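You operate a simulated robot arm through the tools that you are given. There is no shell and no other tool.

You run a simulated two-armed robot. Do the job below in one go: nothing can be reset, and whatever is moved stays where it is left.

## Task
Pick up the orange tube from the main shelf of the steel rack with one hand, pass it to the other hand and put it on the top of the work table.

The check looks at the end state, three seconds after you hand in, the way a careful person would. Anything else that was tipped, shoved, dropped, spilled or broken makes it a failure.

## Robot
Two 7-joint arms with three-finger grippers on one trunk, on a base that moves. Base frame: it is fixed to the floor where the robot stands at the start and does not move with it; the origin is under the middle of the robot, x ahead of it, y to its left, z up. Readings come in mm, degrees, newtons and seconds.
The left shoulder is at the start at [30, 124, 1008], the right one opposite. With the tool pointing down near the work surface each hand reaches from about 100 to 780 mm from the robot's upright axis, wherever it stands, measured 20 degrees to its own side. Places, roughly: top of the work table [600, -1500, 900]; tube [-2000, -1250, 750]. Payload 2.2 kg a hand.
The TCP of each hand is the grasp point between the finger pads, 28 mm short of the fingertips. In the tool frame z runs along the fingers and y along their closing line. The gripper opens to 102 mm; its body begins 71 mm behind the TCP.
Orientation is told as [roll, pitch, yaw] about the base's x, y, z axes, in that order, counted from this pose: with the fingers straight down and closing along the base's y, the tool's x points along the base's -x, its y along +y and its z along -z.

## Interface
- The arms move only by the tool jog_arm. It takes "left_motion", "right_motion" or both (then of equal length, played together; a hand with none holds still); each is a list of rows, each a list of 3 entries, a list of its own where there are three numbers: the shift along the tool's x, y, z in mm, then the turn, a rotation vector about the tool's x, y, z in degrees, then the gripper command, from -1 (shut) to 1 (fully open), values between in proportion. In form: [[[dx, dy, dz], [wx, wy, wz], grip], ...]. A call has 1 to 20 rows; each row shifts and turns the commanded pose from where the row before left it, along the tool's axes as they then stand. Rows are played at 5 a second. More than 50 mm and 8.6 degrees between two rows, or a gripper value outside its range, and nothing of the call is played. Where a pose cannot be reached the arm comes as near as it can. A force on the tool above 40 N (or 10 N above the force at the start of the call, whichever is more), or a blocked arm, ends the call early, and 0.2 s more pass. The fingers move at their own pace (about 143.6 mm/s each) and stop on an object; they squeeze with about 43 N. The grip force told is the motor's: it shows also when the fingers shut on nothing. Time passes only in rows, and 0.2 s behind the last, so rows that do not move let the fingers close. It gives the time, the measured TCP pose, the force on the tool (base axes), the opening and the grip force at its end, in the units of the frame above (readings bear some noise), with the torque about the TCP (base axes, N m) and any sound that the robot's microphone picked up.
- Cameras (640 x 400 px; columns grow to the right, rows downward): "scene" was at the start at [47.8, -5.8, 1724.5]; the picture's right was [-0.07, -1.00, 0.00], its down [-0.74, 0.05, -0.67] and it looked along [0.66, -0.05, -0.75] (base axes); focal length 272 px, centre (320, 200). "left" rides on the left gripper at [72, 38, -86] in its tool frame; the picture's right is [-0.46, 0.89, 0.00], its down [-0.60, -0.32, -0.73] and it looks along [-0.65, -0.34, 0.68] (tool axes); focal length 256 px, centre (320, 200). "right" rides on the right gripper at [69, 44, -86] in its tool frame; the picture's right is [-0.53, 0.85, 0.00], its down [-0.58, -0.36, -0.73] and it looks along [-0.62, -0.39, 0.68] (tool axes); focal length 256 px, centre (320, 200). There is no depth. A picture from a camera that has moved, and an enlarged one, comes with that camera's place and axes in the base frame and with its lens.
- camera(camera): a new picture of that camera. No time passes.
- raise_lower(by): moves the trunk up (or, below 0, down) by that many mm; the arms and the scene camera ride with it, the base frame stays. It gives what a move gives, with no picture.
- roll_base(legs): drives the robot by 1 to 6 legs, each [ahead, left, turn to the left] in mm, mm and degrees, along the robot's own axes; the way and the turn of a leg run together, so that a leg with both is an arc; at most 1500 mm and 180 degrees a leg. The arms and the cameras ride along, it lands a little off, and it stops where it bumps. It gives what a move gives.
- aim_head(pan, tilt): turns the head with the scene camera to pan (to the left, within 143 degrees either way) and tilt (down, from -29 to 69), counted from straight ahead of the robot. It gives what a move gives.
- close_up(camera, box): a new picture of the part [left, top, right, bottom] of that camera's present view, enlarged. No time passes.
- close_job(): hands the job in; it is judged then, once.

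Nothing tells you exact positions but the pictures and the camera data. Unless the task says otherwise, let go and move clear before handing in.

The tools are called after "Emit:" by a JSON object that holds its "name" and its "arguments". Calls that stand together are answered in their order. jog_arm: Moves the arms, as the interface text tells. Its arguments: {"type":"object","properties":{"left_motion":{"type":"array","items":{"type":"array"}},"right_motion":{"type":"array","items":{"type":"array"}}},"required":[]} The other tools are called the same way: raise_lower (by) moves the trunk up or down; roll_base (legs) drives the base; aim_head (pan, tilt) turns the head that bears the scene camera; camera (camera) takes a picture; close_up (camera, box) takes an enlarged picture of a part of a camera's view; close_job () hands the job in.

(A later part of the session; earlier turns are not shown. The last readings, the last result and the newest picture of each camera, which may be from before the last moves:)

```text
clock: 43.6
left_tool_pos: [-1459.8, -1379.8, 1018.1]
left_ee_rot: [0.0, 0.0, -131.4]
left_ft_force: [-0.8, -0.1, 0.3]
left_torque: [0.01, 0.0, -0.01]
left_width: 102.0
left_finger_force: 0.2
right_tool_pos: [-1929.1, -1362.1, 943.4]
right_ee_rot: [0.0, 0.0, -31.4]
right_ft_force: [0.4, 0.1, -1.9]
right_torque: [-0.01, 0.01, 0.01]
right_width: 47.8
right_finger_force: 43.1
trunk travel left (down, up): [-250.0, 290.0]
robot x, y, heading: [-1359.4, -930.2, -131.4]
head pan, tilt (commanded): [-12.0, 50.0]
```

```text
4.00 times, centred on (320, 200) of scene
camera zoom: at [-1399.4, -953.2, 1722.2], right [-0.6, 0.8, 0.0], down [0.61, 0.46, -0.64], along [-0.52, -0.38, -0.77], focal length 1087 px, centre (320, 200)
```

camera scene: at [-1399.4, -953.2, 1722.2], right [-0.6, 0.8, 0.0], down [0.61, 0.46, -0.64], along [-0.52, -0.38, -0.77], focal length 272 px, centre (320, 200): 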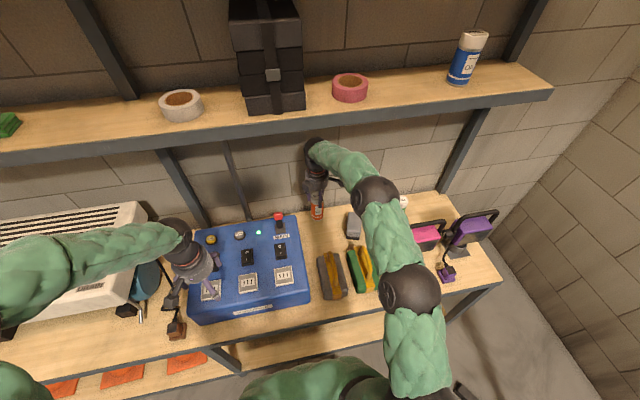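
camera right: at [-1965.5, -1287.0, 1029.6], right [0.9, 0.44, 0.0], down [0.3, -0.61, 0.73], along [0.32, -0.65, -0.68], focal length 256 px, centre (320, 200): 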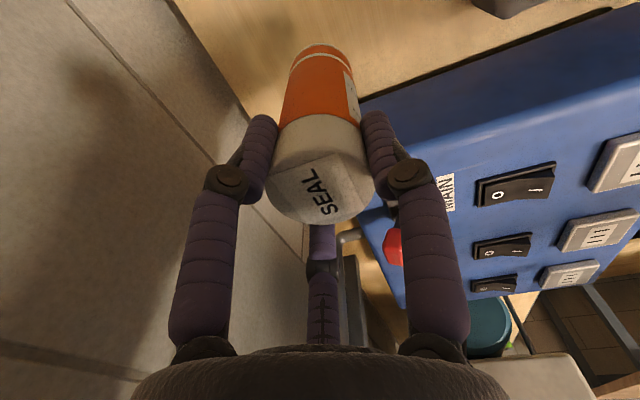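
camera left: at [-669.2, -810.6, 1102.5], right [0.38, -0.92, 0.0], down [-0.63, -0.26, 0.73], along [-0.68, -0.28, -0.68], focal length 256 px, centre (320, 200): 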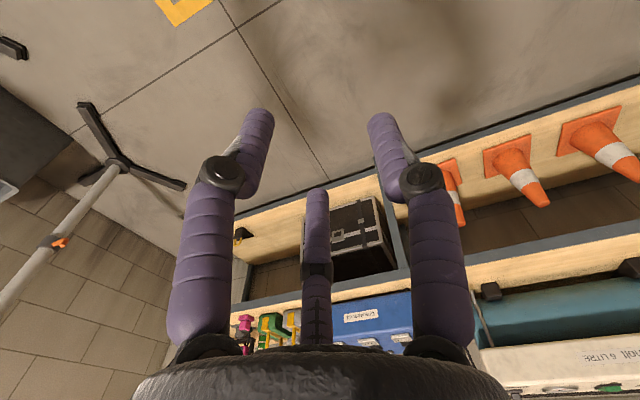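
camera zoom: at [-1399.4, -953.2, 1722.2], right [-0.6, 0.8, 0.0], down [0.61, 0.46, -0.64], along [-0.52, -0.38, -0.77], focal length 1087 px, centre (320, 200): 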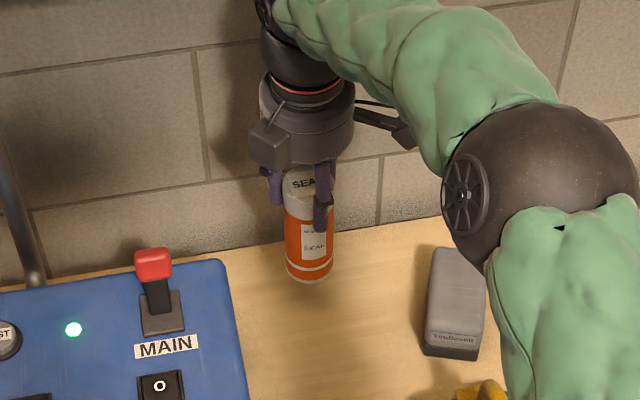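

The tube came up cleanly (about 2 N of weight, everything else still standing). I draw it back a little, tilt the hand so the wrist comes out from under the upper shelf, then raise and bring it out over the handled boxes.

Emit:
{"name": "jog_arm", "arguments": {"right_motion": [[[-3.5, 19.7, 0], [0, 0, 0], -1], [[-3.5, 19.7, 0], [0, 0, 0], -1], [[-3.5, 19.7, 0], [0, 0, 0], -1], [[-3.5, 19.7, 0], [0, 0, 0], -1], [[0, 0, 0], [6.3, 1.1, 0], -1], [[0, 0, 0], [6.3, 1.1, 0], -1], [[0, 0, 0], [6.3, 1.1, 0], -1], [[0, 0, 0], [5.73, 1.0, 0], -1]]}}

Emit:
{"name": "camera", "arguments": {"camera": "scene"}}

Emit:
{"name": "close_up", "arguments": {"camera": "scene", "box": [240, 150, 400, 250]}}

```text
clock: 45.4
left_tool_pos: [-1459.4, -1380.7, 1016.6]
left_ee_rot: [-0.1, 0.0, -131.4]
left_ft_force: [-0.4, 0.7, 0.6]
left_torque: [-0.04, -0.01, 0.0]
left_width: 102.0
left_finger_force: 0.1
right_tool_pos: [-1875.7, -1301.6, 944.5]
right_ee_rot: [-24.8, 4.0, -32.3]
right_ft_force: [-1.0, 0.4, -1.6]
right_torque: [0.06, -0.05, 0.0]
right_width: 47.8
right_finger_force: 43.2
trunk travel left (down, up): [-250.0, 290.0]
robot x, y, heading: [-1358.2, -929.2, -131.4]
head pan, tilt (commanded): [-12.0, 50.0]
```

```text
taken
camera scene: at [-1399.3, -952.9, 1722.2], right [-0.6, 0.8, 0.0], down [0.61, 0.46, -0.64], along [-0.52, -0.38, -0.77], focal length 272 px, centre (320, 200)
```

scene: 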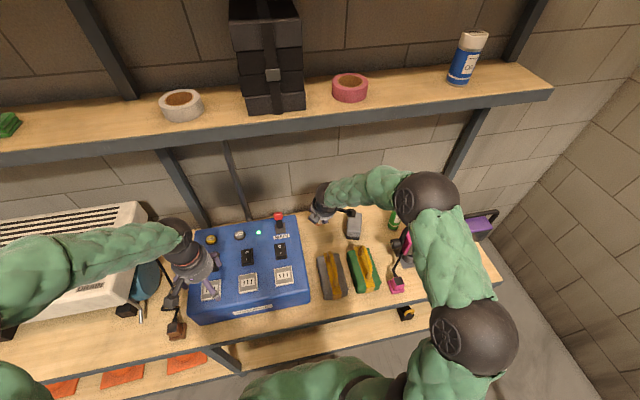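

```text
4.00 times, centred on (320, 200) of scene
camera zoom: at [-1399.3, -952.9, 1722.2], right [-0.6, 0.8, 0.0], down [0.61, 0.46, -0.64], along [-0.52, -0.38, -0.77], focal length 1087 px, centre (320, 200)
```

zoom: 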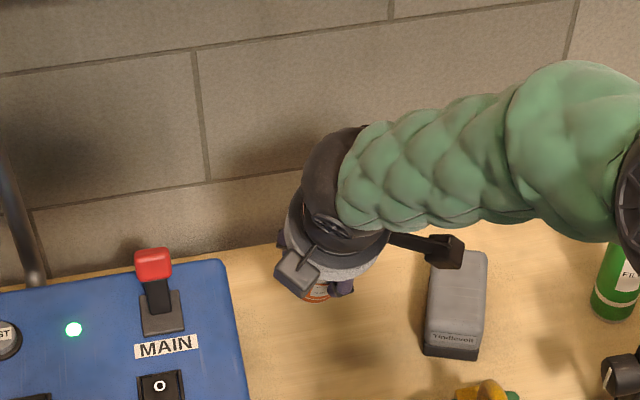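

The wrist is out from under the upper shelf. I raise the tube to clear the handles and draw it back out of the rack.

Emit:
{"name": "jog_arm", "arguments": {"right_motion": [[[1.4, -8.3, -18.1], [0, 0, 0], -1], [[1.4, -8.3, -18.1], [0, 0, 0], -1], [[1.4, -8.3, -18.1], [0, 0, 0], -1], [[1.4, -8.3, -18.1], [0, 0, 0], -1], [[1.4, -8.3, -18.1], [0, 0, 0], -1], [[-3.9, 22.3, -10.6], [0, 0, 0], -1], [[-3.9, 22.3, -10.6], [0, 0, 0], -1], [[-3.9, 22.3, -10.6], [0, 0, 0], -1], [[-3.9, 22.3, -10.6], [0, 0, 0], -1], [[-3.9, 22.3, -10.6], [0, 0, 0], -1], [[-3.9, 22.3, -10.6], [0, 0, 0], -1], [[-3.9, 22.3, -10.6], [0, 0, 0], -1]]}}

Emit:
{"name": "camera", "arguments": {"camera": "scene"}}

```text
clock: 48.0
left_tool_pos: [-1459.4, -1380.3, 1018.5]
left_ee_rot: [-0.1, 0.0, -131.4]
left_ft_force: [-0.3, 0.3, 1.1]
left_torque: [0.04, 0.0, -0.02]
left_width: 102.0
left_finger_force: 0.0
right_tool_pos: [-1758.5, -1169.7, 1044.0]
right_ee_rot: [-24.7, 4.1, -32.2]
right_ft_force: [0.2, 0.1, -2.1]
right_torque: [-0.01, -0.04, 0.01]
right_width: 47.5
right_finger_force: 43.0
trunk travel left (down, up): [-250.0, 290.0]
robot x, y, heading: [-1356.8, -929.3, -131.4]
head pan, tilt (commanded): [-12.0, 50.0]
```

```text
taken
camera scene: at [-1398.9, -952.4, 1722.2], right [-0.6, 0.8, 0.0], down [0.61, 0.46, -0.64], along [-0.52, -0.38, -0.77], focal length 272 px, centre (320, 200)
```

scene: 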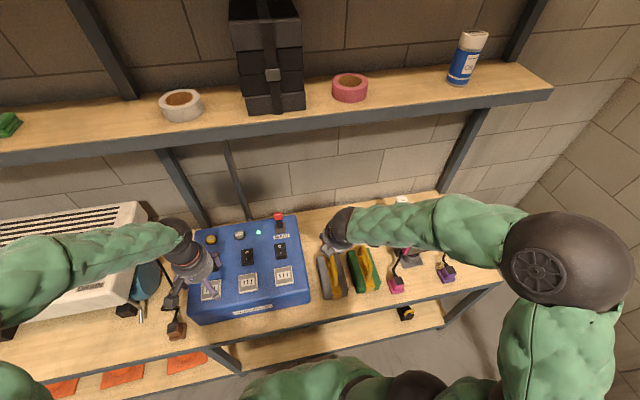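

The tube is clear of everything on the shelf. I roll straight back into the open floor before the handover.

Emit:
{"name": "roll_base", "arguments": {"legs": [[-500, 0, 0], [-350, 200, 0]]}}

Emit:
{"name": "aim_head", "arguments": {"pan": -5, "tilt": 55}}

Emit:
{"name": "camera", "arguments": {"camera": "scene"}}

```text
clock: 53.1
left_tool_pos: [-744.1, -877.0, 1016.7]
left_ee_rot: [0.0, 0.0, -131.9]
left_ft_force: [0.2, 0.4, 0.3]
left_torque: [-0.01, 0.0, 0.02]
left_width: 102.0
left_finger_force: 0.0
right_tool_pos: [-1042.8, -665.0, 1043.1]
right_ee_rot: [-24.7, 4.2, -32.6]
right_ft_force: [0.6, -0.5, -2.1]
right_torque: [0.04, 0.0, 0.01]
right_width: 48.0
right_finger_force: 43.1
trunk travel left (down, up): [-250.0, 290.0]
robot x, y, heading: [-636.1, -424.7, -131.7]
head pan, tilt (commanded): [-12.0, 50.0]
```

```text
clock: 53.7
left_tool_pos: [-744.1, -877.5, 1017.5]
left_ee_rot: [0.0, 0.0, -131.8]
left_ft_force: [-0.7, 0.4, 0.5]
left_torque: [-0.02, -0.01, -0.01]
left_width: 101.9
left_finger_force: 0.1
right_tool_pos: [-1043.7, -664.2, 1044.5]
right_ee_rot: [-24.6, 4.2, -32.7]
right_ft_force: [-0.8, 1.0, -2.2]
right_torque: [0.01, -0.03, -0.01]
right_width: 47.6
right_finger_force: 43.1
trunk travel left (down, up): [-250.0, 290.0]
robot x, y, heading: [-640.1, -429.6, -131.9]
head pan, tilt (commanded): [-5.0, 55.0]
```

```text
taken
camera scene: at [-671.9, -454.1, 1715.7], right [-0.68, 0.73, 0.0], down [0.6, 0.56, -0.57], along [-0.42, -0.39, -0.82], focal length 272 px, centre (320, 200)
```

scene: 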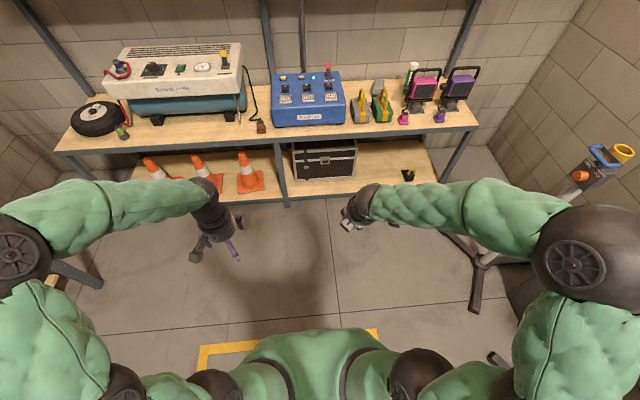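

The open floor is clear all round. I bring the right hand upright again and turn the left hand to point to my right with its camera on top, ready to take the tube from the side.

Emit:
{"name": "jog_arm", "arguments": {"left_motion": [[[0, 0, 0], [4.62, 4.62, -4.62], 1], [[0, 0, 0], [4.62, 4.62, -4.62], 1], [[0, 0, 0], [4.62, 4.62, -4.62], 1], [[0, 0, 0], [4.62, 4.62, -4.62], 1], [[0, 0, 0], [4.62, 4.62, -4.62], 1], [[0, 0, 0], [4.62, 4.62, -4.62], 1], [[0, 0, 0], [4.62, 4.62, -4.62], 1], [[0, 0, 0], [4.62, 4.62, -4.62], 1]], "right_motion": [[[0, 0, 0], [-6.16, -1.08, 0], -1], [[0, 0, 0], [-6.16, -1.08, 0], -1], [[0, 0, 0], [-6.16, -1.08, 0], -1], [[0, 0, 0], [-6.16, -1.08, 0], -1], [[0, 0, 0], [0, 0, 0], -1], [[0, 0, 0], [0, 0, 0], -1], [[0, 0, 0], [0, 0, 0], -1], [[0, 0, 0], [0, 0, 0], -1]]}}

Emit:
{"name": "camera", "arguments": {"camera": "scene"}}

```text
clock: 55.5
left_tool_pos: [-744.8, -877.5, 1016.4]
left_ee_rot: [-28.0, 45.0, -103.8]
left_ft_force: [0.9, -0.4, 0.6]
left_torque: [0.04, 0.01, 0.01]
left_width: 101.9
left_finger_force: 0.1
right_tool_pos: [-1043.5, -666.0, 1043.3]
right_ee_rot: [0.1, 0.0, -31.9]
right_ft_force: [0.3, 0.2, -2.3]
right_torque: [-0.01, -0.03, 0.01]
right_width: 47.7
right_finger_force: 42.3
trunk travel left (down, up): [-250.0, 290.0]
robot x, y, heading: [-639.1, -427.5, -131.7]
head pan, tilt (commanded): [-5.0, 55.0]
```

```text
taken
camera scene: at [-671.4, -454.9, 1715.7], right [-0.68, 0.73, 0.0], down [0.6, 0.56, -0.57], along [-0.42, -0.39, -0.82], focal length 272 px, centre (320, 200)
```

scene: 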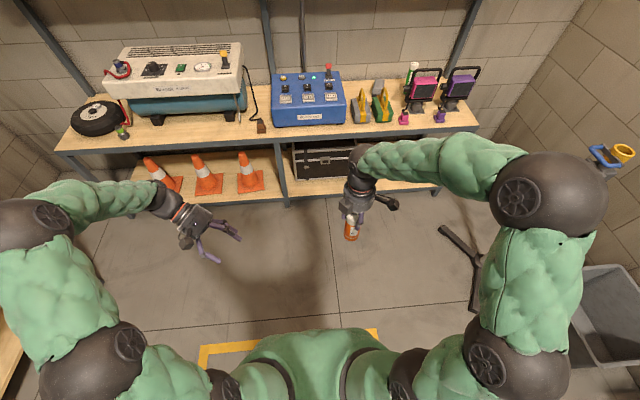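

Both hands track well. I finish turning the left hand.

Emit:
{"name": "jog_arm", "arguments": {"left_motion": [[[0, 0, 0], [4.62, 4.62, -4.62], 1], [[0, 0, 0], [4.62, 4.62, -4.62], 1], [[0, 0, 0], [4.62, 4.62, -4.62], 1], [[0, 0, 0], [4.62, 4.62, -4.62], 1], [[0, 0, 0], [4.62, 4.62, -4.62], 1], [[0, 0, 0], [4.62, 4.62, -4.62], 1], [[0, 0, 0], [4.62, 4.62, -4.62], 1], [[0, 0, 0], [0, 0, 0], 1]]}}

Emit:
{"name": "camera", "arguments": {"camera": "scene"}}

Emit:
{"name": "camera", "arguments": {"camera": "left"}}

Emit:
{"name": "camera", "arguments": {"camera": "right"}}

```text
clock: 57.3
left_tool_pos: [-743.7, -877.2, 1017.3]
left_ee_rot: [125.3, 89.9, 83.6]
left_ft_force: [-0.7, -0.1, -0.2]
left_torque: [-0.05, 0.03, -0.01]
left_width: 102.2
left_finger_force: 0.1
right_tool_pos: [-1043.5, -665.8, 1043.5]
right_ee_rot: [0.1, 0.0, -31.8]
right_ft_force: [0.6, 0.0, -2.5]
right_torque: [0.0, 0.02, -0.01]
right_width: 47.7
right_finger_force: 42.9
trunk travel left (down, up): [-250.0, 290.0]
robot x, y, heading: [-635.7, -424.9, -131.9]
head pan, tilt (commanded): [-5.0, 55.0]
```

```text
taken
camera scene: at [-671.8, -454.1, 1715.7], right [-0.68, 0.73, 0.0], down [0.6, 0.56, -0.57], along [-0.42, -0.39, -0.82], focal length 272 px, centre (320, 200)
```

scene: 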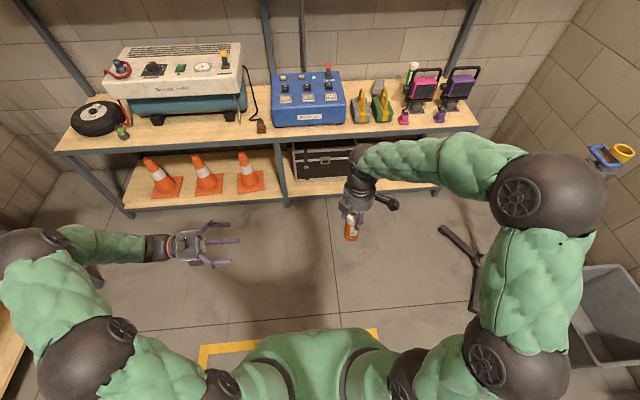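

```text
taken
camera left: at [-652.8, -906.3, 1089.7], right [0.59, 0.66, -0.46], down [0.33, -0.72, -0.61], along [-0.74, 0.2, -0.65], focal length 256 px, centre (320, 200)
```

left: 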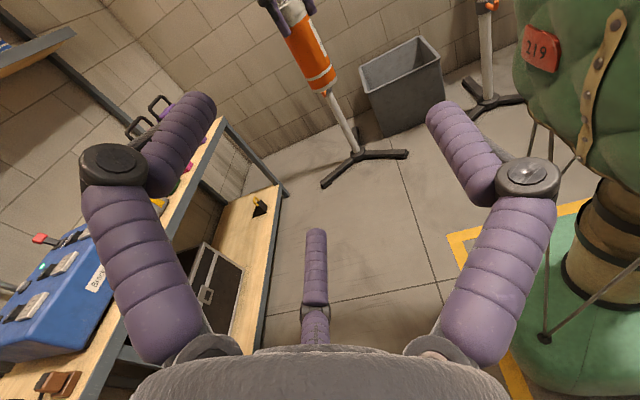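

```text
taken
camera right: at [-1079.2, -591.1, 1129.1], right [0.9, 0.44, 0.0], down [0.3, -0.61, 0.73], along [0.32, -0.66, -0.68], focal length 256 px, centre (320, 200)
```

right: 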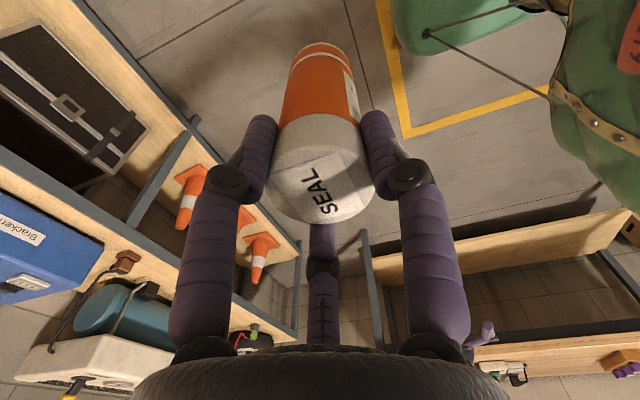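

The left hand now points right with its camera on top. I bring the tube (right hand) toward the middle and level the left hand with the tube's middle, still well apart.

Emit:
{"name": "jog_arm", "arguments": {"left_motion": [[[-5.6, -8.6, 0], [0, 0, 0], 1], [[-5.6, -8.6, 0], [0, 0, 0], 1], [[-5.6, -8.6, 0], [0, 0, 0], 1], [[-5.6, -8.6, 0], [0, 0, 0], 1], [[-5.6, -8.6, 0], [0, 0, 0], 1], [[-5.6, -8.6, 0], [0, 0, 0], 1], [[0, 0, 0], [0, 0, 0], 1]], "right_motion": [[[-19.7, -3.5, 0], [0, 0, 0], -1], [[-19.7, -3.5, 0], [0, 0, 0], -1], [[-19.7, -3.5, 0], [0, 0, 0], -1], [[-19.7, -3.5, 0], [0, 0, 0], -1], [[-19.7, -3.5, 0], [0, 0, 0], -1], [[-19.7, -3.5, 0], [0, 0, 0], -1], [[0, 0, 0], [0, 0, 0], -1]]}}

Emit:
{"name": "camera", "arguments": {"camera": "scene"}}

Emit:
{"name": "close_up", "arguments": {"camera": "scene", "box": [180, 150, 380, 275]}}

Emit:
{"name": "camera", "arguments": {"camera": "left"}}

```text
clock: 58.9
left_tool_pos: [-779.3, -917.1, 984.3]
left_ee_rot: [80.7, 90.0, 38.9]
left_ft_force: [0.3, -0.1, -0.1]
left_torque: [0.01, 0.04, 0.0]
left_width: 102.0
left_finger_force: 0.1
right_tool_pos: [-954.4, -746.5, 1043.3]
right_ee_rot: [-0.1, 0.0, -31.9]
right_ft_force: [-0.2, 0.1, -2.1]
right_torque: [-0.01, 0.01, -0.02]
right_width: 47.8
right_finger_force: 43.0
trunk travel left (down, up): [-250.0, 290.0]
robot x, y, heading: [-635.7, -426.8, -131.8]
head pan, tilt (commanded): [-5.0, 55.0]
```

```text
taken
camera scene: at [-671.6, -453.7, 1715.7], right [-0.68, 0.73, 0.0], down [0.6, 0.56, -0.57], along [-0.42, -0.39, -0.82], focal length 272 px, centre (320, 200)
```

scene: 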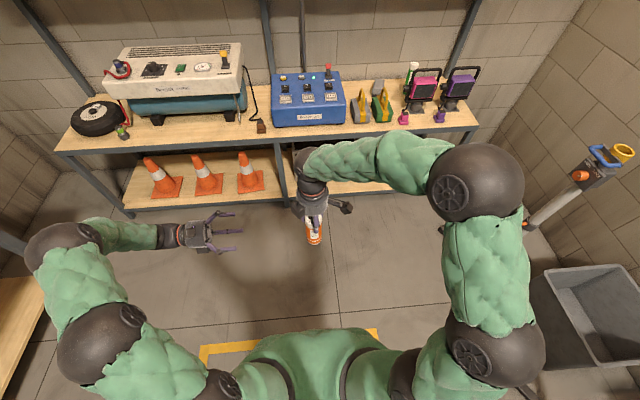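

```text
3.20 times, centred on (280, 212) of scene
camera zoom: at [-671.6, -453.7, 1715.7], right [-0.68, 0.73, 0.0], down [0.6, 0.56, -0.57], along [-0.42, -0.39, -0.82], focal length 869 px, centre (448, 160)
```

zoom: 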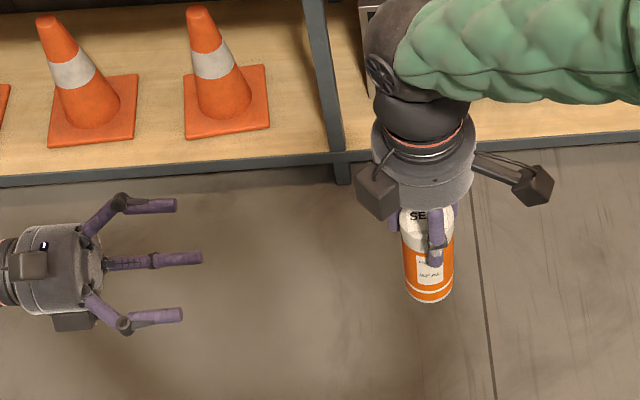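

```text
taken
camera left: at [-689.2, -945.8, 1056.4], right [0.59, 0.66, -0.46], down [0.33, -0.72, -0.6], along [-0.73, 0.2, -0.65], focal length 256 px, centre (320, 200)
```

left: 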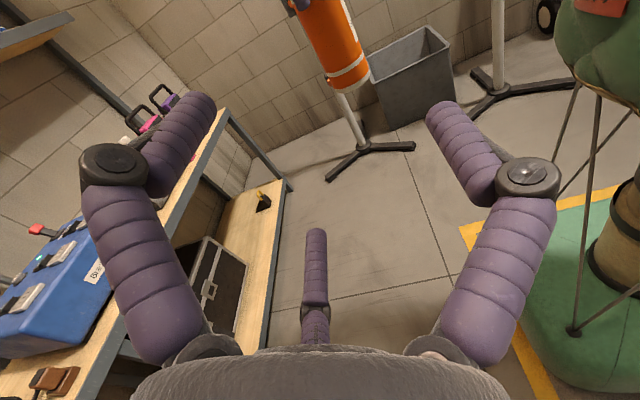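

The tube hangs straight in the right hand, base at z≈921. The left hand has a block under its palm, so I tip it 15° downward (for table clearance later) and bring it to about 80 mm short of the tube, then check.

Emit:
{"name": "jog_arm", "arguments": {"left_motion": [[[0, 0, 0], [0, -7.5, 0], 1], [[0, 0, 0], [0, -7.5, 0], 1], [[6.5, 0, 24.15], [0, 0, 0], 1], [[6.5, 0, 24.15], [0, 0, 0], 1], [[6.5, 0, 24.15], [0, 0, 0], 1], [[6.5, 0, 24.15], [0, 0, 0], 1], [[6.4, 0, 24.15], [0, 0, 0], 1], [[6.4, 0, 24.15], [0, 0, 0], 1], [[0, 0, 0], [0, 0, 0], 1]]}}

Emit:
{"name": "camera", "arguments": {"camera": "left"}}

Emit:
{"name": "close_up", "arguments": {"camera": "scene", "box": [200, 160, 376, 270]}}

Emit:
{"name": "camera", "arguments": {"camera": "right"}}

```text
clock: 60.9
left_tool_pos: [-891.6, -815.0, 983.5]
left_ee_rot: [0.2, 75.0, -41.7]
left_ft_force: [0.2, 1.2, 0.5]
left_torque: [0.02, 0.0, 0.01]
left_width: 101.8
left_finger_force: 0.0
right_tool_pos: [-953.4, -746.5, 1042.6]
right_ee_rot: [0.0, 0.0, -31.8]
right_ft_force: [0.2, 0.5, -2.5]
right_torque: [0.02, 0.02, 0.02]
right_width: 48.1
right_finger_force: 42.9
trunk travel left (down, up): [-250.0, 290.0]
robot x, y, heading: [-639.5, -426.1, -131.6]
head pan, tilt (commanded): [-5.0, 55.0]
```

```text
taken
camera left: at [-817.7, -829.9, 1075.1], right [0.68, 0.58, -0.45], down [0.43, -0.81, -0.39], along [-0.59, 0.07, -0.8], focal length 256 px, centre (320, 200)
```

left: 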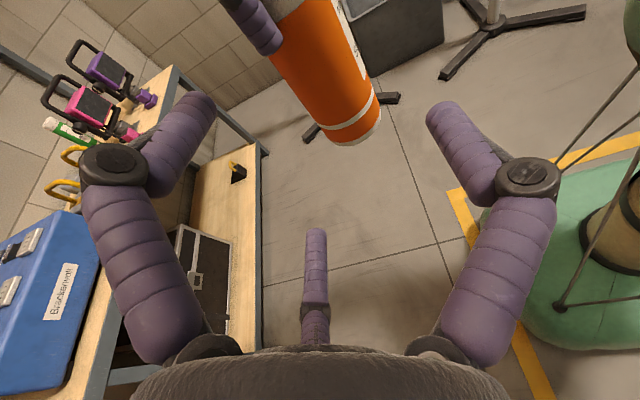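

```text
3.64 times, centred on (288, 215) of scene
camera zoom: at [-671.1, -454.5, 1715.7], right [-0.68, 0.73, 0.0], down [0.6, 0.56, -0.57], along [-0.42, -0.39, -0.82], focal length 988 px, centre (436, 146)
```

zoom: 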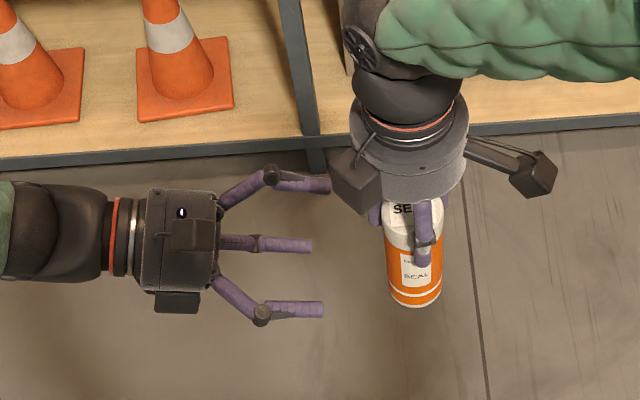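

```text
taken
camera right: at [-989.5, -672.3, 1128.4], right [0.9, 0.44, 0.0], down [0.3, -0.61, 0.73], along [0.32, -0.66, -0.68], focal length 256 px, centre (320, 200)
```

right: 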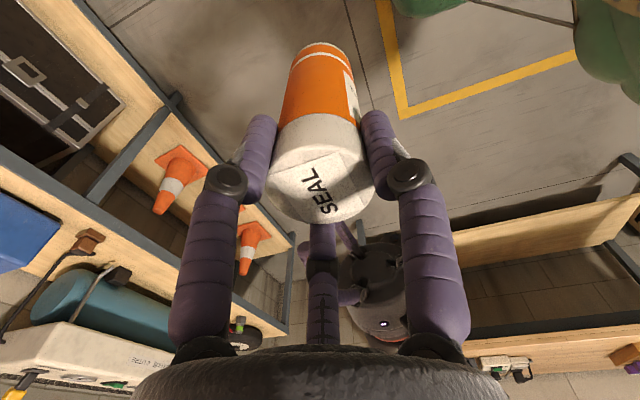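

The geometry matches the pictures (predicted and seen tube end agree within a few pixels). I slide the left hand in so the tube passes between thumb and fingers, stopping just short to check.

Emit:
{"name": "jog_arm", "arguments": {"left_motion": [[[3.9, -0.4, 14.7], [0, 0, 0], 1], [[3.9, -0.4, 14.7], [0, 0, 0], 1], [[3.9, -0.4, 14.7], [0, 0, 0], 1], [[3.9, 0, 14.7], [0, 0, 0], 1], [[0, 0, 0], [0, 0, 0], 1]]}}

Emit:
{"name": "camera", "arguments": {"camera": "left"}}

Emit:
{"name": "close_up", "arguments": {"camera": "scene", "box": [220, 160, 380, 260]}}

Emit:
{"name": "camera", "arguments": {"camera": "right"}}

```text
clock: 62.1
left_tool_pos: [-937.0, -775.9, 984.4]
left_ee_rot: [0.1, 75.0, -41.7]
left_ft_force: [-0.4, 1.3, -0.5]
left_torque: [0.02, 0.0, 0.02]
left_width: 101.9
left_finger_force: 0.0
right_tool_pos: [-953.8, -745.3, 1042.0]
right_ee_rot: [0.0, 0.0, -31.9]
right_ft_force: [0.3, -0.4, -1.7]
right_torque: [0.02, 0.0, -0.01]
right_width: 47.9
right_finger_force: 42.8
trunk travel left (down, up): [-250.0, 290.0]
robot x, y, heading: [-637.4, -426.8, -131.4]
head pan, tilt (commanded): [-5.0, 55.0]
```

```text
taken
camera left: at [-862.7, -791.2, 1076.4], right [0.68, 0.58, -0.45], down [0.43, -0.81, -0.39], along [-0.59, 0.07, -0.8], focal length 256 px, centre (320, 200)
```

left: 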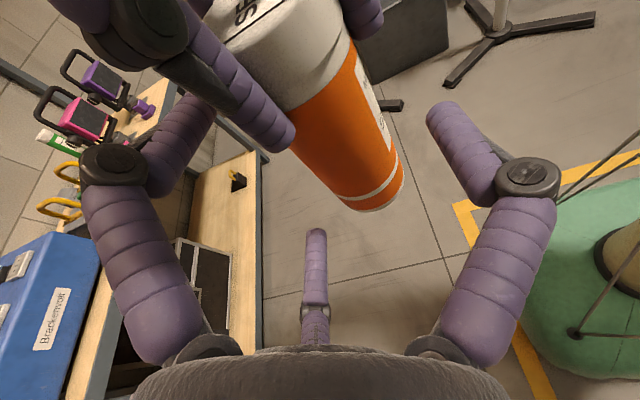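

```text
4.00 times, centred on (300, 210) of scene
camera zoom: at [-671.3, -454.4, 1715.7], right [-0.68, 0.73, 0.0], down [0.6, 0.56, -0.57], along [-0.42, -0.39, -0.82], focal length 1087 px, centre (400, 160)
```

zoom: 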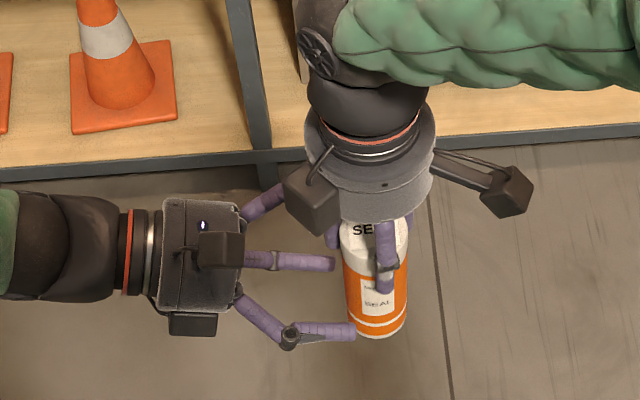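

```text
taken
camera right: at [-989.6, -672.2, 1128.4], right [0.9, 0.44, 0.0], down [0.3, -0.61, 0.73], along [0.32, -0.66, -0.68], focal length 256 px, centre (320, 200)
```

right: 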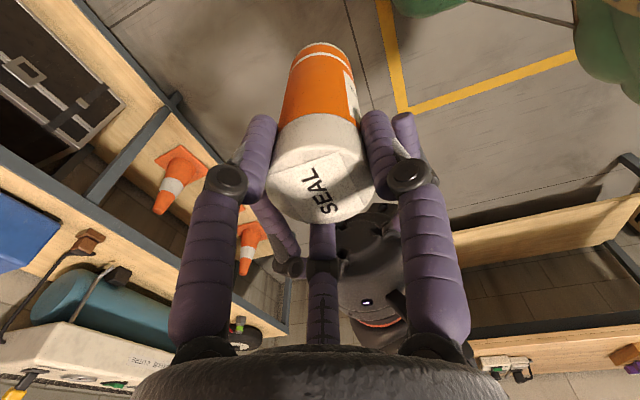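

Everything sits as planned, with no contact forces. I advance the last 17 mm and look once more before closing.

Emit:
{"name": "jog_arm", "arguments": {"left_motion": [[[1.1, 0, 8.5], [0, 0, 0], 1], [[1.1, 0, 8.5], [0, 0, 0], 1], [[0, 0, 0], [0, 0, 0], 1]]}}

Emit:
{"name": "camera", "arguments": {"camera": "left"}}

Emit:
{"name": "close_up", "arguments": {"camera": "scene", "box": [250, 180, 346, 240]}}

Emit:
{"name": "camera", "arguments": {"camera": "right"}}

```text
clock: 62.9
left_tool_pos: [-951.6, -765.3, 982.1]
left_ee_rot: [0.2, 75.0, -41.6]
left_ft_force: [0.6, 0.0, -0.8]
left_torque: [0.02, -0.01, 0.0]
left_width: 102.0
left_finger_force: 0.0
right_tool_pos: [-955.4, -746.5, 1041.8]
right_ee_rot: [0.0, 0.0, -31.8]
right_ft_force: [0.1, 0.2, -2.0]
right_torque: [0.02, 0.01, 0.02]
right_width: 47.8
right_finger_force: 43.4
trunk travel left (down, up): [-250.0, 290.0]
robot x, y, heading: [-638.5, -426.0, -131.8]
head pan, tilt (commanded): [-5.0, 55.0]
```

```text
taken
camera left: at [-876.3, -780.7, 1073.4], right [0.68, 0.58, -0.45], down [0.43, -0.81, -0.39], along [-0.59, 0.07, -0.8], focal length 256 px, centre (320, 200)
```

left: 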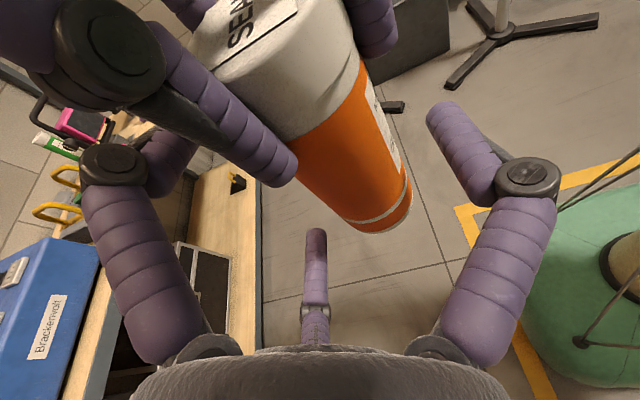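

```text
6.67 times, centred on (298, 210) of scene
camera zoom: at [-671.4, -454.2, 1715.7], right [-0.68, 0.73, 0.0], down [0.6, 0.56, -0.57], along [-0.42, -0.39, -0.82], focal length 1811 px, centre (467, 133)
```

zoom: 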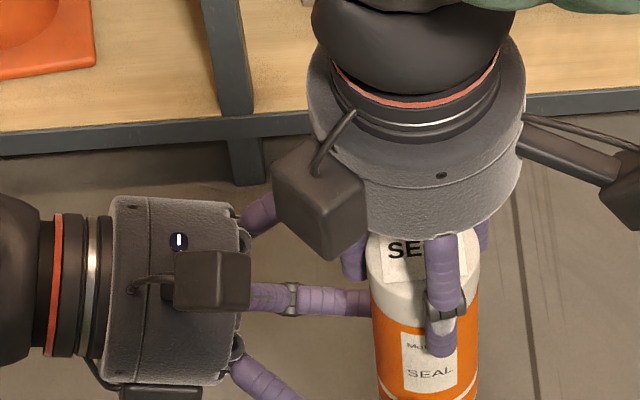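

```text
taken
camera right: at [-989.7, -672.1, 1128.4], right [0.9, 0.44, 0.0], down [0.3, -0.61, 0.73], along [0.32, -0.66, -0.68], focal length 256 px, centre (320, 200)
```

right: 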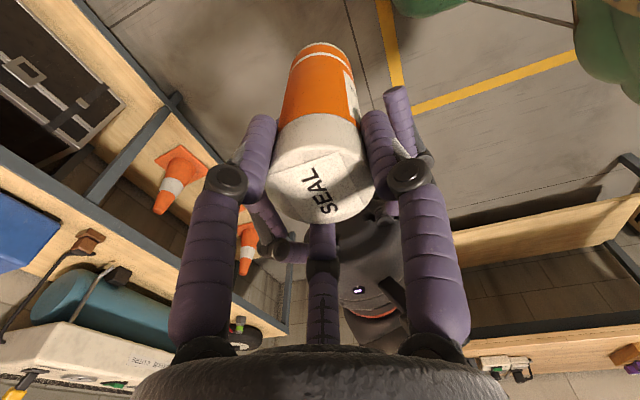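

The tube is inside the left hand's fingers and centred. I close the left gripper partway first, look, then grip.

Emit:
{"name": "jog_arm", "arguments": {"left_motion": [[[0, 0, 0], [0, 0, 0], 0.6], [[0, 0, 0], [0, 0, 0], 0.55], [[0, 0, 0], [0, 0, 0], 0.55]]}}

Emit:
{"name": "camera", "arguments": {"camera": "left"}}

Emit:
{"name": "camera", "arguments": {"camera": "right"}}

```text
clock: 63.7
left_tool_pos: [-950.0, -766.1, 982.2]
left_ee_rot: [0.1, 75.0, -41.6]
left_ft_force: [0.7, 0.1, 0.0]
left_torque: [-0.02, 0.0, 0.01]
left_width: 79.3
left_finger_force: 0.0
right_tool_pos: [-953.7, -746.5, 1042.6]
right_ee_rot: [0.0, -0.1, -31.8]
right_ft_force: [0.0, 0.9, -2.2]
right_torque: [-0.03, 0.0, -0.01]
right_width: 47.7
right_finger_force: 43.2
trunk travel left (down, up): [-250.0, 290.0]
robot x, y, heading: [-637.1, -427.2, -131.8]
head pan, tilt (commanded): [-5.0, 55.0]
```

```text
taken
camera left: at [-876.3, -780.7, 1073.5], right [0.68, 0.58, -0.45], down [0.43, -0.81, -0.39], along [-0.59, 0.07, -0.8], focal length 256 px, centre (320, 200)
```

left: 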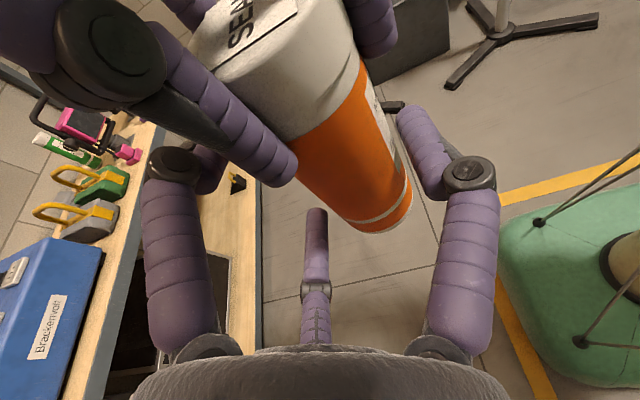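

```text
taken
camera right: at [-989.8, -672.1, 1128.4], right [0.9, 0.44, 0.0], down [0.3, -0.61, 0.73], along [0.32, -0.66, -0.68], focal length 256 px, centre (320, 200)
```

right: 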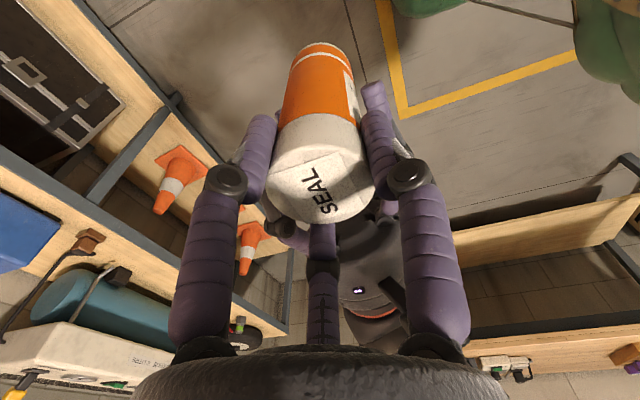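

No contact yet and nothing is disturbed. I close further to grip.

Emit:
{"name": "jog_arm", "arguments": {"left_motion": [[[0, 0, 0], [0, 0, 0], 0.45], [[0, 0, 0], [0, 0, 0], 0.4], [[0, 0, 0], [0, 0, 0], 0.35], [[0, 0, 0], [0, 0, 0], 0.3]]}}

Emit:
{"name": "camera", "arguments": {"camera": "left"}}

Emit:
{"name": "camera", "arguments": {"camera": "right"}}

```text
clock: 64.7
left_tool_pos: [-949.8, -765.8, 982.6]
left_ee_rot: [0.2, 74.9, -41.5]
left_ft_force: [2.8, 3.1, 0.4]
left_torque: [0.08, -0.05, -0.13]
left_width: 69.7
left_finger_force: 2.7
right_tool_pos: [-954.3, -746.0, 1042.9]
right_ee_rot: [0.1, 0.1, -31.8]
right_ft_force: [-3.8, -2.5, -2.5]
right_torque: [-0.23, 0.26, 0.04]
right_width: 47.5
right_finger_force: 42.7
trunk travel left (down, up): [-250.0, 290.0]
robot x, y, heading: [-634.7, -424.4, -131.8]
head pan, tilt (commanded): [-5.0, 55.0]
```

```text
taken
camera left: at [-876.1, -780.4, 1073.4], right [0.68, 0.58, -0.45], down [0.43, -0.81, -0.4], along [-0.59, 0.08, -0.8], focal length 256 px, centre (320, 200)
```

left: 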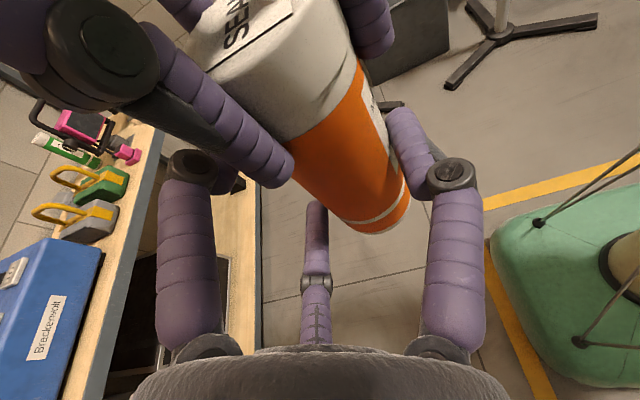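

```text
taken
camera right: at [-990.1, -672.3, 1128.6], right [0.9, 0.44, 0.0], down [0.3, -0.61, 0.73], along [0.32, -0.66, -0.68], focal length 256 px, centre (320, 200)
```

right: 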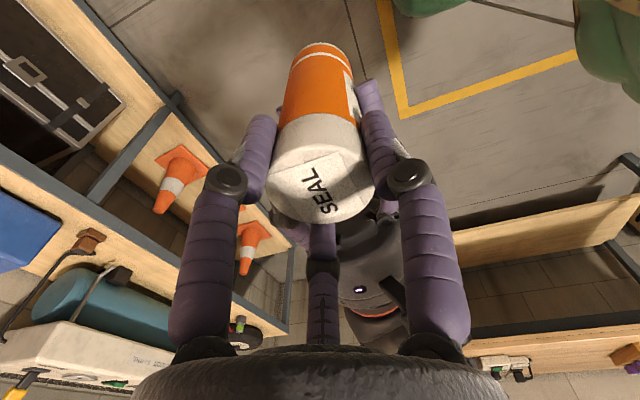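

The thumb touches first with a few newtons. I nudge the left hand 1 mm toward me to centre it and close further.

Emit:
{"name": "jog_arm", "arguments": {"left_motion": [[[0, 1, 0], [0, 0, 0], 0.3], [[0, 0, 0], [0, 0, 0], 0.2], [[0, 0, 0], [0, 0, 0], 0.1]]}}

```text
clock: 65.5
left_tool_pos: [-949.4, -764.3, 980.9]
left_ee_rot: [0.3, 74.9, -41.4]
left_ft_force: [3.1, 3.1, 0.1]
left_torque: [0.06, -0.28, -0.09]
left_width: 66.7
left_finger_force: 42.6
right_tool_pos: [-955.0, -746.3, 1042.5]
right_ee_rot: [0.0, 0.0, -31.8]
right_ft_force: [-3.1, -3.5, -2.0]
right_torque: [-0.32, 0.45, 0.01]
right_width: 47.5
right_finger_force: 43.1
trunk travel left (down, up): [-250.0, 290.0]
robot x, y, heading: [-639.3, -428.3, -131.7]
head pan, tilt (commanded): [-5.0, 55.0]
```

The left hand now grips at full force (width 66.7 mm) with only a few newtons between the hands. I hold with full closing command and check the pictures before the right hand lets go.

Emit:
{"name": "jog_arm", "arguments": {"left_motion": [[[0, 0, 0], [0, 0, 0], -1], [[0, 0, 0], [0, 0, 0], -1]]}}

Emit:
{"name": "camera", "arguments": {"camera": "left"}}

Emit:
{"name": "close_up", "arguments": {"camera": "scene", "box": [250, 180, 346, 240]}}

Emit:
{"name": "close_up", "arguments": {"camera": "right", "box": [200, 20, 440, 300]}}

```text
clock: 66.1
left_tool_pos: [-948.6, -764.8, 982.5]
left_ee_rot: [0.2, 75.0, -41.6]
left_ft_force: [3.5, 2.6, -0.1]
left_torque: [0.08, -0.19, -0.08]
left_width: 66.7
left_finger_force: 43.2
right_tool_pos: [-955.0, -746.2, 1043.2]
right_ee_rot: [0.0, 0.0, -31.8]
right_ft_force: [-3.3, -4.9, -1.6]
right_torque: [-0.28, 0.38, 0.01]
right_width: 47.9
right_finger_force: 42.9
trunk travel left (down, up): [-250.0, 290.0]
robot x, y, heading: [-638.9, -425.2, -131.7]
head pan, tilt (commanded): [-5.0, 55.0]
```

```text
taken
camera left: at [-874.8, -779.7, 1073.4], right [0.68, 0.58, -0.45], down [0.43, -0.81, -0.39], along [-0.59, 0.07, -0.8], focal length 256 px, centre (320, 200)
```

left: 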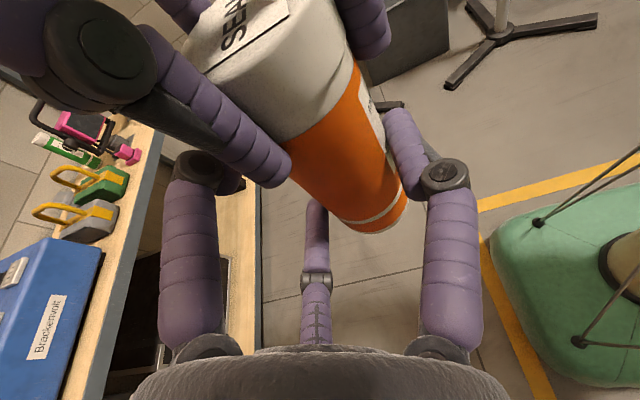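

```text
6.67 times, centred on (298, 210) of scene
camera zoom: at [-671.5, -454.2, 1715.7], right [-0.68, 0.73, 0.0], down [0.6, 0.56, -0.57], along [-0.42, -0.39, -0.82], focal length 1811 px, centre (467, 133)
```

zoom: 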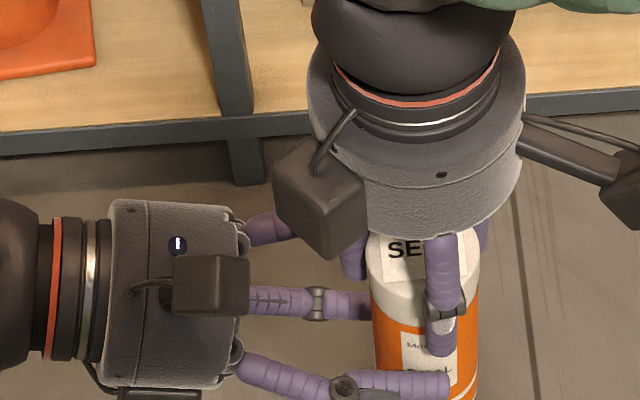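

```text
1.43 times, centred on (320, 160) of right
camera zoom: at [-989.9, -672.2, 1128.5], right [0.9, 0.44, 0.0], down [0.3, -0.61, 0.73], along [0.32, -0.66, -0.68], focal length 366 px, centre (320, 257)
```

zoom: 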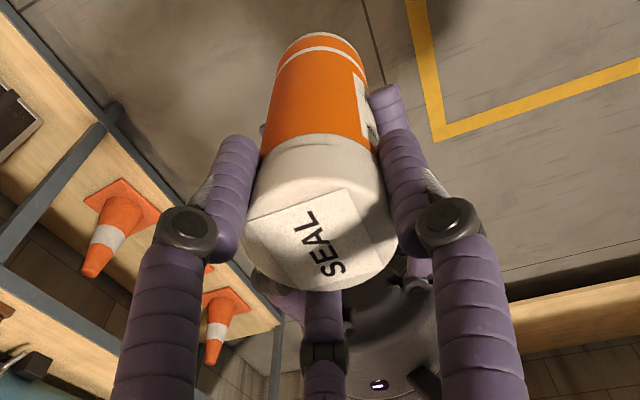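

Both hands hold the tube firmly. I open the right hand just slightly (a few millimetres), so its fingers stay clear of the left hand's, and see whether the tube stays put.

Emit:
{"name": "jog_arm", "arguments": {"left_motion": [[[0, 0, 0], [0, 0, 0], -1], [[0, 0, 0], [0, 0, 0], -1], [[0, 0, 0], [0, 0, 0], -1]], "right_motion": [[[0, 0, 0], [0, 0, 0], 0.02], [[0, 0, 0], [0, 0, 0], 0.1], [[0, 0, 0], [0, 0, 0], 0.1]]}}

Emit:
{"name": "camera", "arguments": {"camera": "left"}}

Emit:
{"name": "camera", "arguments": {"camera": "right"}}

```text
clock: 66.9
left_tool_pos: [-949.9, -764.1, 981.6]
left_ee_rot: [0.1, 75.0, -41.5]
left_ft_force: [-0.7, 0.2, -0.5]
left_torque: [-0.02, 0.02, -0.02]
left_width: 66.4
left_finger_force: 42.7
right_tool_pos: [-955.0, -746.3, 1041.9]
right_ee_rot: [0.0, 0.0, -31.9]
right_ft_force: [0.0, -0.7, 0.2]
right_torque: [-0.04, -0.02, 0.01]
right_width: 56.0
right_finger_force: 0.0
trunk travel left (down, up): [-250.0, 290.0]
robot x, y, heading: [-638.4, -426.0, -131.7]
head pan, tilt (commanded): [-5.0, 55.0]
```

```text
taken
camera left: at [-874.9, -779.8, 1073.4], right [0.68, 0.58, -0.45], down [0.43, -0.81, -0.39], along [-0.59, 0.07, -0.8], focal length 256 px, centre (320, 200)
```

left: 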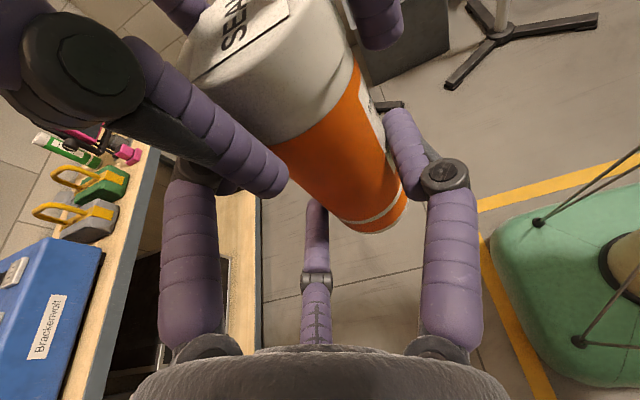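

```text
taken
camera right: at [-989.8, -672.1, 1128.4], right [0.9, 0.44, 0.0], down [0.3, -0.61, 0.73], along [0.32, -0.66, -0.68], focal length 256 px, centre (320, 200)
```

right: 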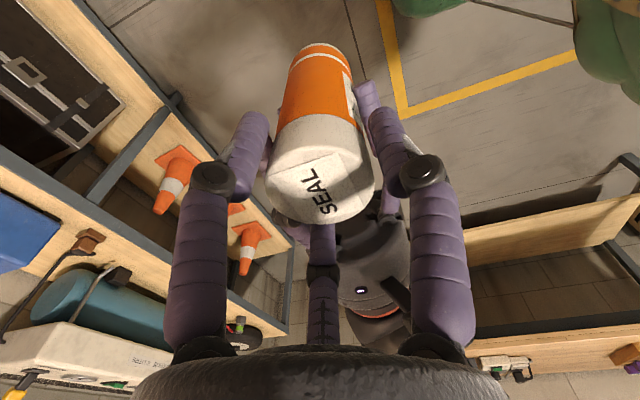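

The right hand has let go with no disturbance and the left hand holds. I raise the right hand straight up off the cap.

Emit:
{"name": "jog_arm", "arguments": {"left_motion": [[[0, 0, 0], [0, 0, 0], -1], [[0, 0, 0], [0, 0, 0], -1], [[0, 0, 0], [0, 0, 0], -1], [[0, 0, 0], [0, 0, 0], -1], [[0, 0, 0], [0, 0, 0], -1], [[0, 0, 0], [0, 0, 0], -1]], "right_motion": [[[0, 0, -8], [0, 0, 0], 0.1], [[0, 0, -12], [0, 0, 0], 0.12], [[0, 0, -15], [0, 0, 0], 0.2], [[0, 0, -20], [0, 0, 0], 0.4], [[0, 0, -20], [0, 0, 0], 1], [[0, 0, -20], [0, 0, 0], 1]]}}

Emit:
{"name": "camera", "arguments": {"camera": "left"}}

Emit:
{"name": "close_up", "arguments": {"camera": "scene", "box": [220, 160, 380, 260]}}

Emit:
{"name": "camera", "arguments": {"camera": "right"}}

```text
clock: 68.3
left_tool_pos: [-948.4, -764.8, 982.3]
left_ee_rot: [0.1, 75.0, -41.7]
left_ft_force: [0.1, 0.9, 0.2]
left_torque: [-0.04, -0.01, -0.02]
left_width: 66.9
left_finger_force: 42.4
right_tool_pos: [-952.3, -745.2, 1137.4]
right_ee_rot: [-0.1, 0.0, -31.8]
right_ft_force: [-0.5, 0.2, 0.4]
right_torque: [0.03, -0.03, -0.01]
right_width: 101.6
right_finger_force: 0.0
trunk travel left (down, up): [-250.0, 290.0]
robot x, y, heading: [-638.9, -424.5, -131.9]
head pan, tilt (commanded): [-5.0, 55.0]
```

```text
taken
camera left: at [-874.7, -779.6, 1073.5], right [0.68, 0.58, -0.45], down [0.43, -0.81, -0.39], along [-0.59, 0.07, -0.8], focal length 256 px, centre (320, 200)
```

left: 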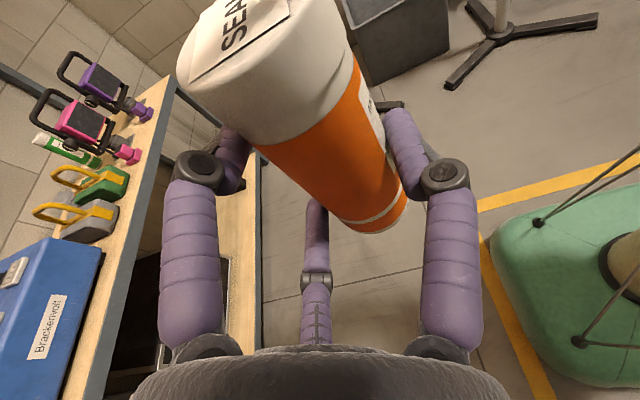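

```text
4.00 times, centred on (300, 210) of scene
camera zoom: at [-671.3, -453.9, 1715.7], right [-0.68, 0.73, 0.0], down [0.6, 0.56, -0.57], along [-0.42, -0.39, -0.82], focal length 1087 px, centre (400, 160)
```

zoom: 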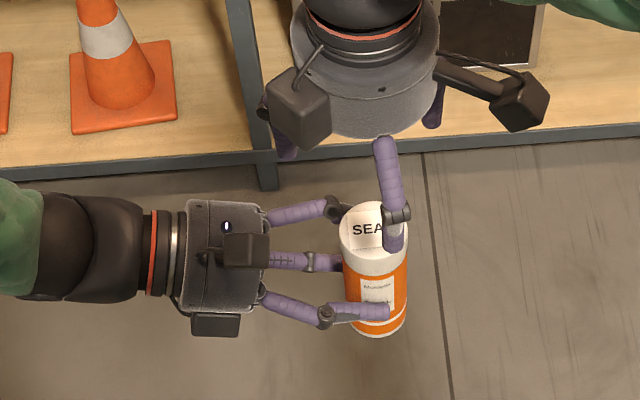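

```text
taken
camera right: at [-988.1, -671.1, 1223.4], right [0.9, 0.44, 0.0], down [0.3, -0.61, 0.73], along [0.32, -0.66, -0.68], focal length 256 px, centre (320, 200)
```

right: 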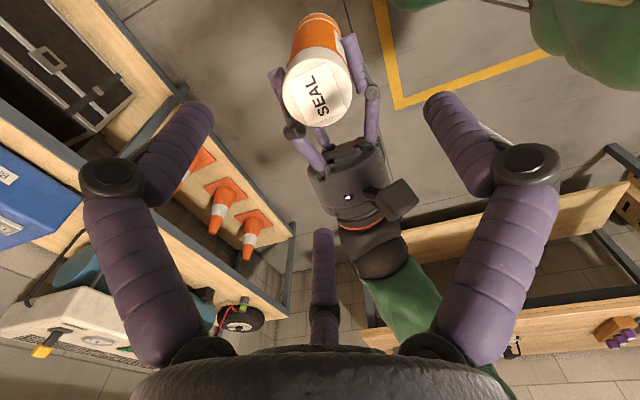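

The handover worked: the left hand holds the tube upright and the right hand is clear above. I move the right hand aside and turn the base 90° left to face the work table.

Emit:
{"name": "jog_arm", "arguments": {"left_motion": [[[0, 0, 0], [0, 0, 0], -1], [[0, 0, 0], [0, 0, 0], -1], [[0, 0, 0], [0, 0, 0], -1], [[0, 0, 0], [0, 0, 0], -1], [[0, 0, 0], [0, 0, 0], -1], [[0, 0, 0], [0, 0, 0], -1], [[0, 0, 0], [0, 0, 0], -1]], "right_motion": [[[0, 0, -20], [0, 0, 0], 1], [[36, 6.3, 0], [0, 0, 0], 1], [[36, 6.3, 0], [0, 0, 0], 1], [[36, 6.3, 0], [0, 0, 0], 1], [[36, 6.3, 0], [0, 0, 0], 1], [[36, 6.3, 0], [0, 0, 0], 1], [[36, 6.3, 0], [0, 0, 0], 1]]}}

Emit:
{"name": "roll_base", "arguments": {"legs": [[0, 0, 90]]}}

Emit:
{"name": "aim_head", "arguments": {"pan": 0, "tilt": 38}}

Emit:
{"name": "camera", "arguments": {"camera": "scene"}}

```text
clock: 69.9
left_tool_pos: [-949.0, -764.0, 982.6]
left_ee_rot: [0.2, 75.0, -41.7]
left_ft_force: [-0.6, 1.0, -0.7]
left_torque: [0.01, -0.02, -0.02]
left_width: 66.5
left_finger_force: 42.8
right_tool_pos: [-1116.9, -599.0, 1160.0]
right_ee_rot: [-0.1, 0.0, -31.8]
right_ft_force: [-0.3, -0.2, 0.4]
right_torque: [0.0, -0.02, -0.01]
right_width: 102.3
right_finger_force: 0.1
trunk travel left (down, up): [-250.0, 290.0]
robot x, y, heading: [-635.2, -426.3, -131.7]
head pan, tilt (commanded): [-5.0, 55.0]
```

```text
clock: 74.1
left_tool_pos: [-304.9, -742.4, 981.3]
left_ee_rot: [0.2, 75.0, 47.3]
left_ft_force: [0.0, 0.6, 0.8]
left_torque: [0.05, -0.07, -0.02]
left_width: 66.7
left_finger_force: 42.7
right_tool_pos: [-472.1, -908.3, 1159.3]
right_ee_rot: [0.0, 0.0, 57.4]
right_ft_force: [0.5, 0.6, -0.6]
right_torque: [-0.01, -0.04, 0.0]
right_width: 102.1
right_finger_force: 0.0
trunk travel left (down, up): [-250.0, 290.0]
robot x, y, heading: [-637.1, -426.2, -42.5]
head pan, tilt (commanded): [-5.0, 55.0]
```

```text
clock: 74.9
left_tool_pos: [-304.3, -743.2, 981.6]
left_ee_rot: [0.2, 74.9, 47.4]
left_ft_force: [0.4, -0.1, -0.4]
left_torque: [0.0, -0.02, 0.02]
left_width: 66.5
left_finger_force: 43.1
right_tool_pos: [-473.4, -908.7, 1159.3]
right_ee_rot: [0.0, 0.0, 57.2]
right_ft_force: [0.6, -0.7, -0.7]
right_torque: [0.0, 0.05, -0.02]
right_width: 101.9
right_finger_force: 0.1
trunk travel left (down, up): [-250.0, 290.0]
robot x, y, heading: [-640.3, -426.6, -42.6]
head pan, tilt (commanded): [0.0, 38.0]
```

```text
taken
camera scene: at [-597.0, -465.3, 1739.3], right [-0.68, -0.73, 0.0], down [-0.45, 0.42, -0.79], along [0.58, -0.54, -0.62], focal length 272 px, centre (320, 200)
```

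scene: 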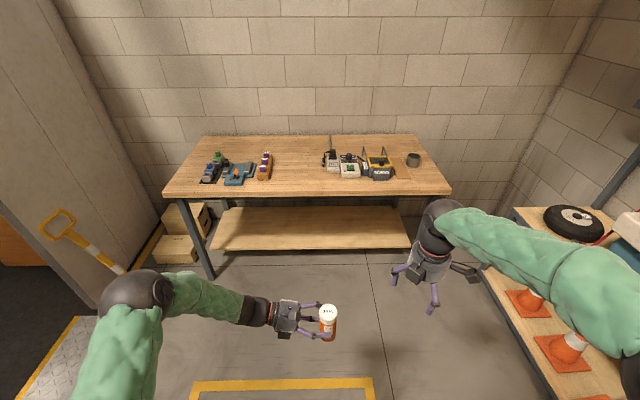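

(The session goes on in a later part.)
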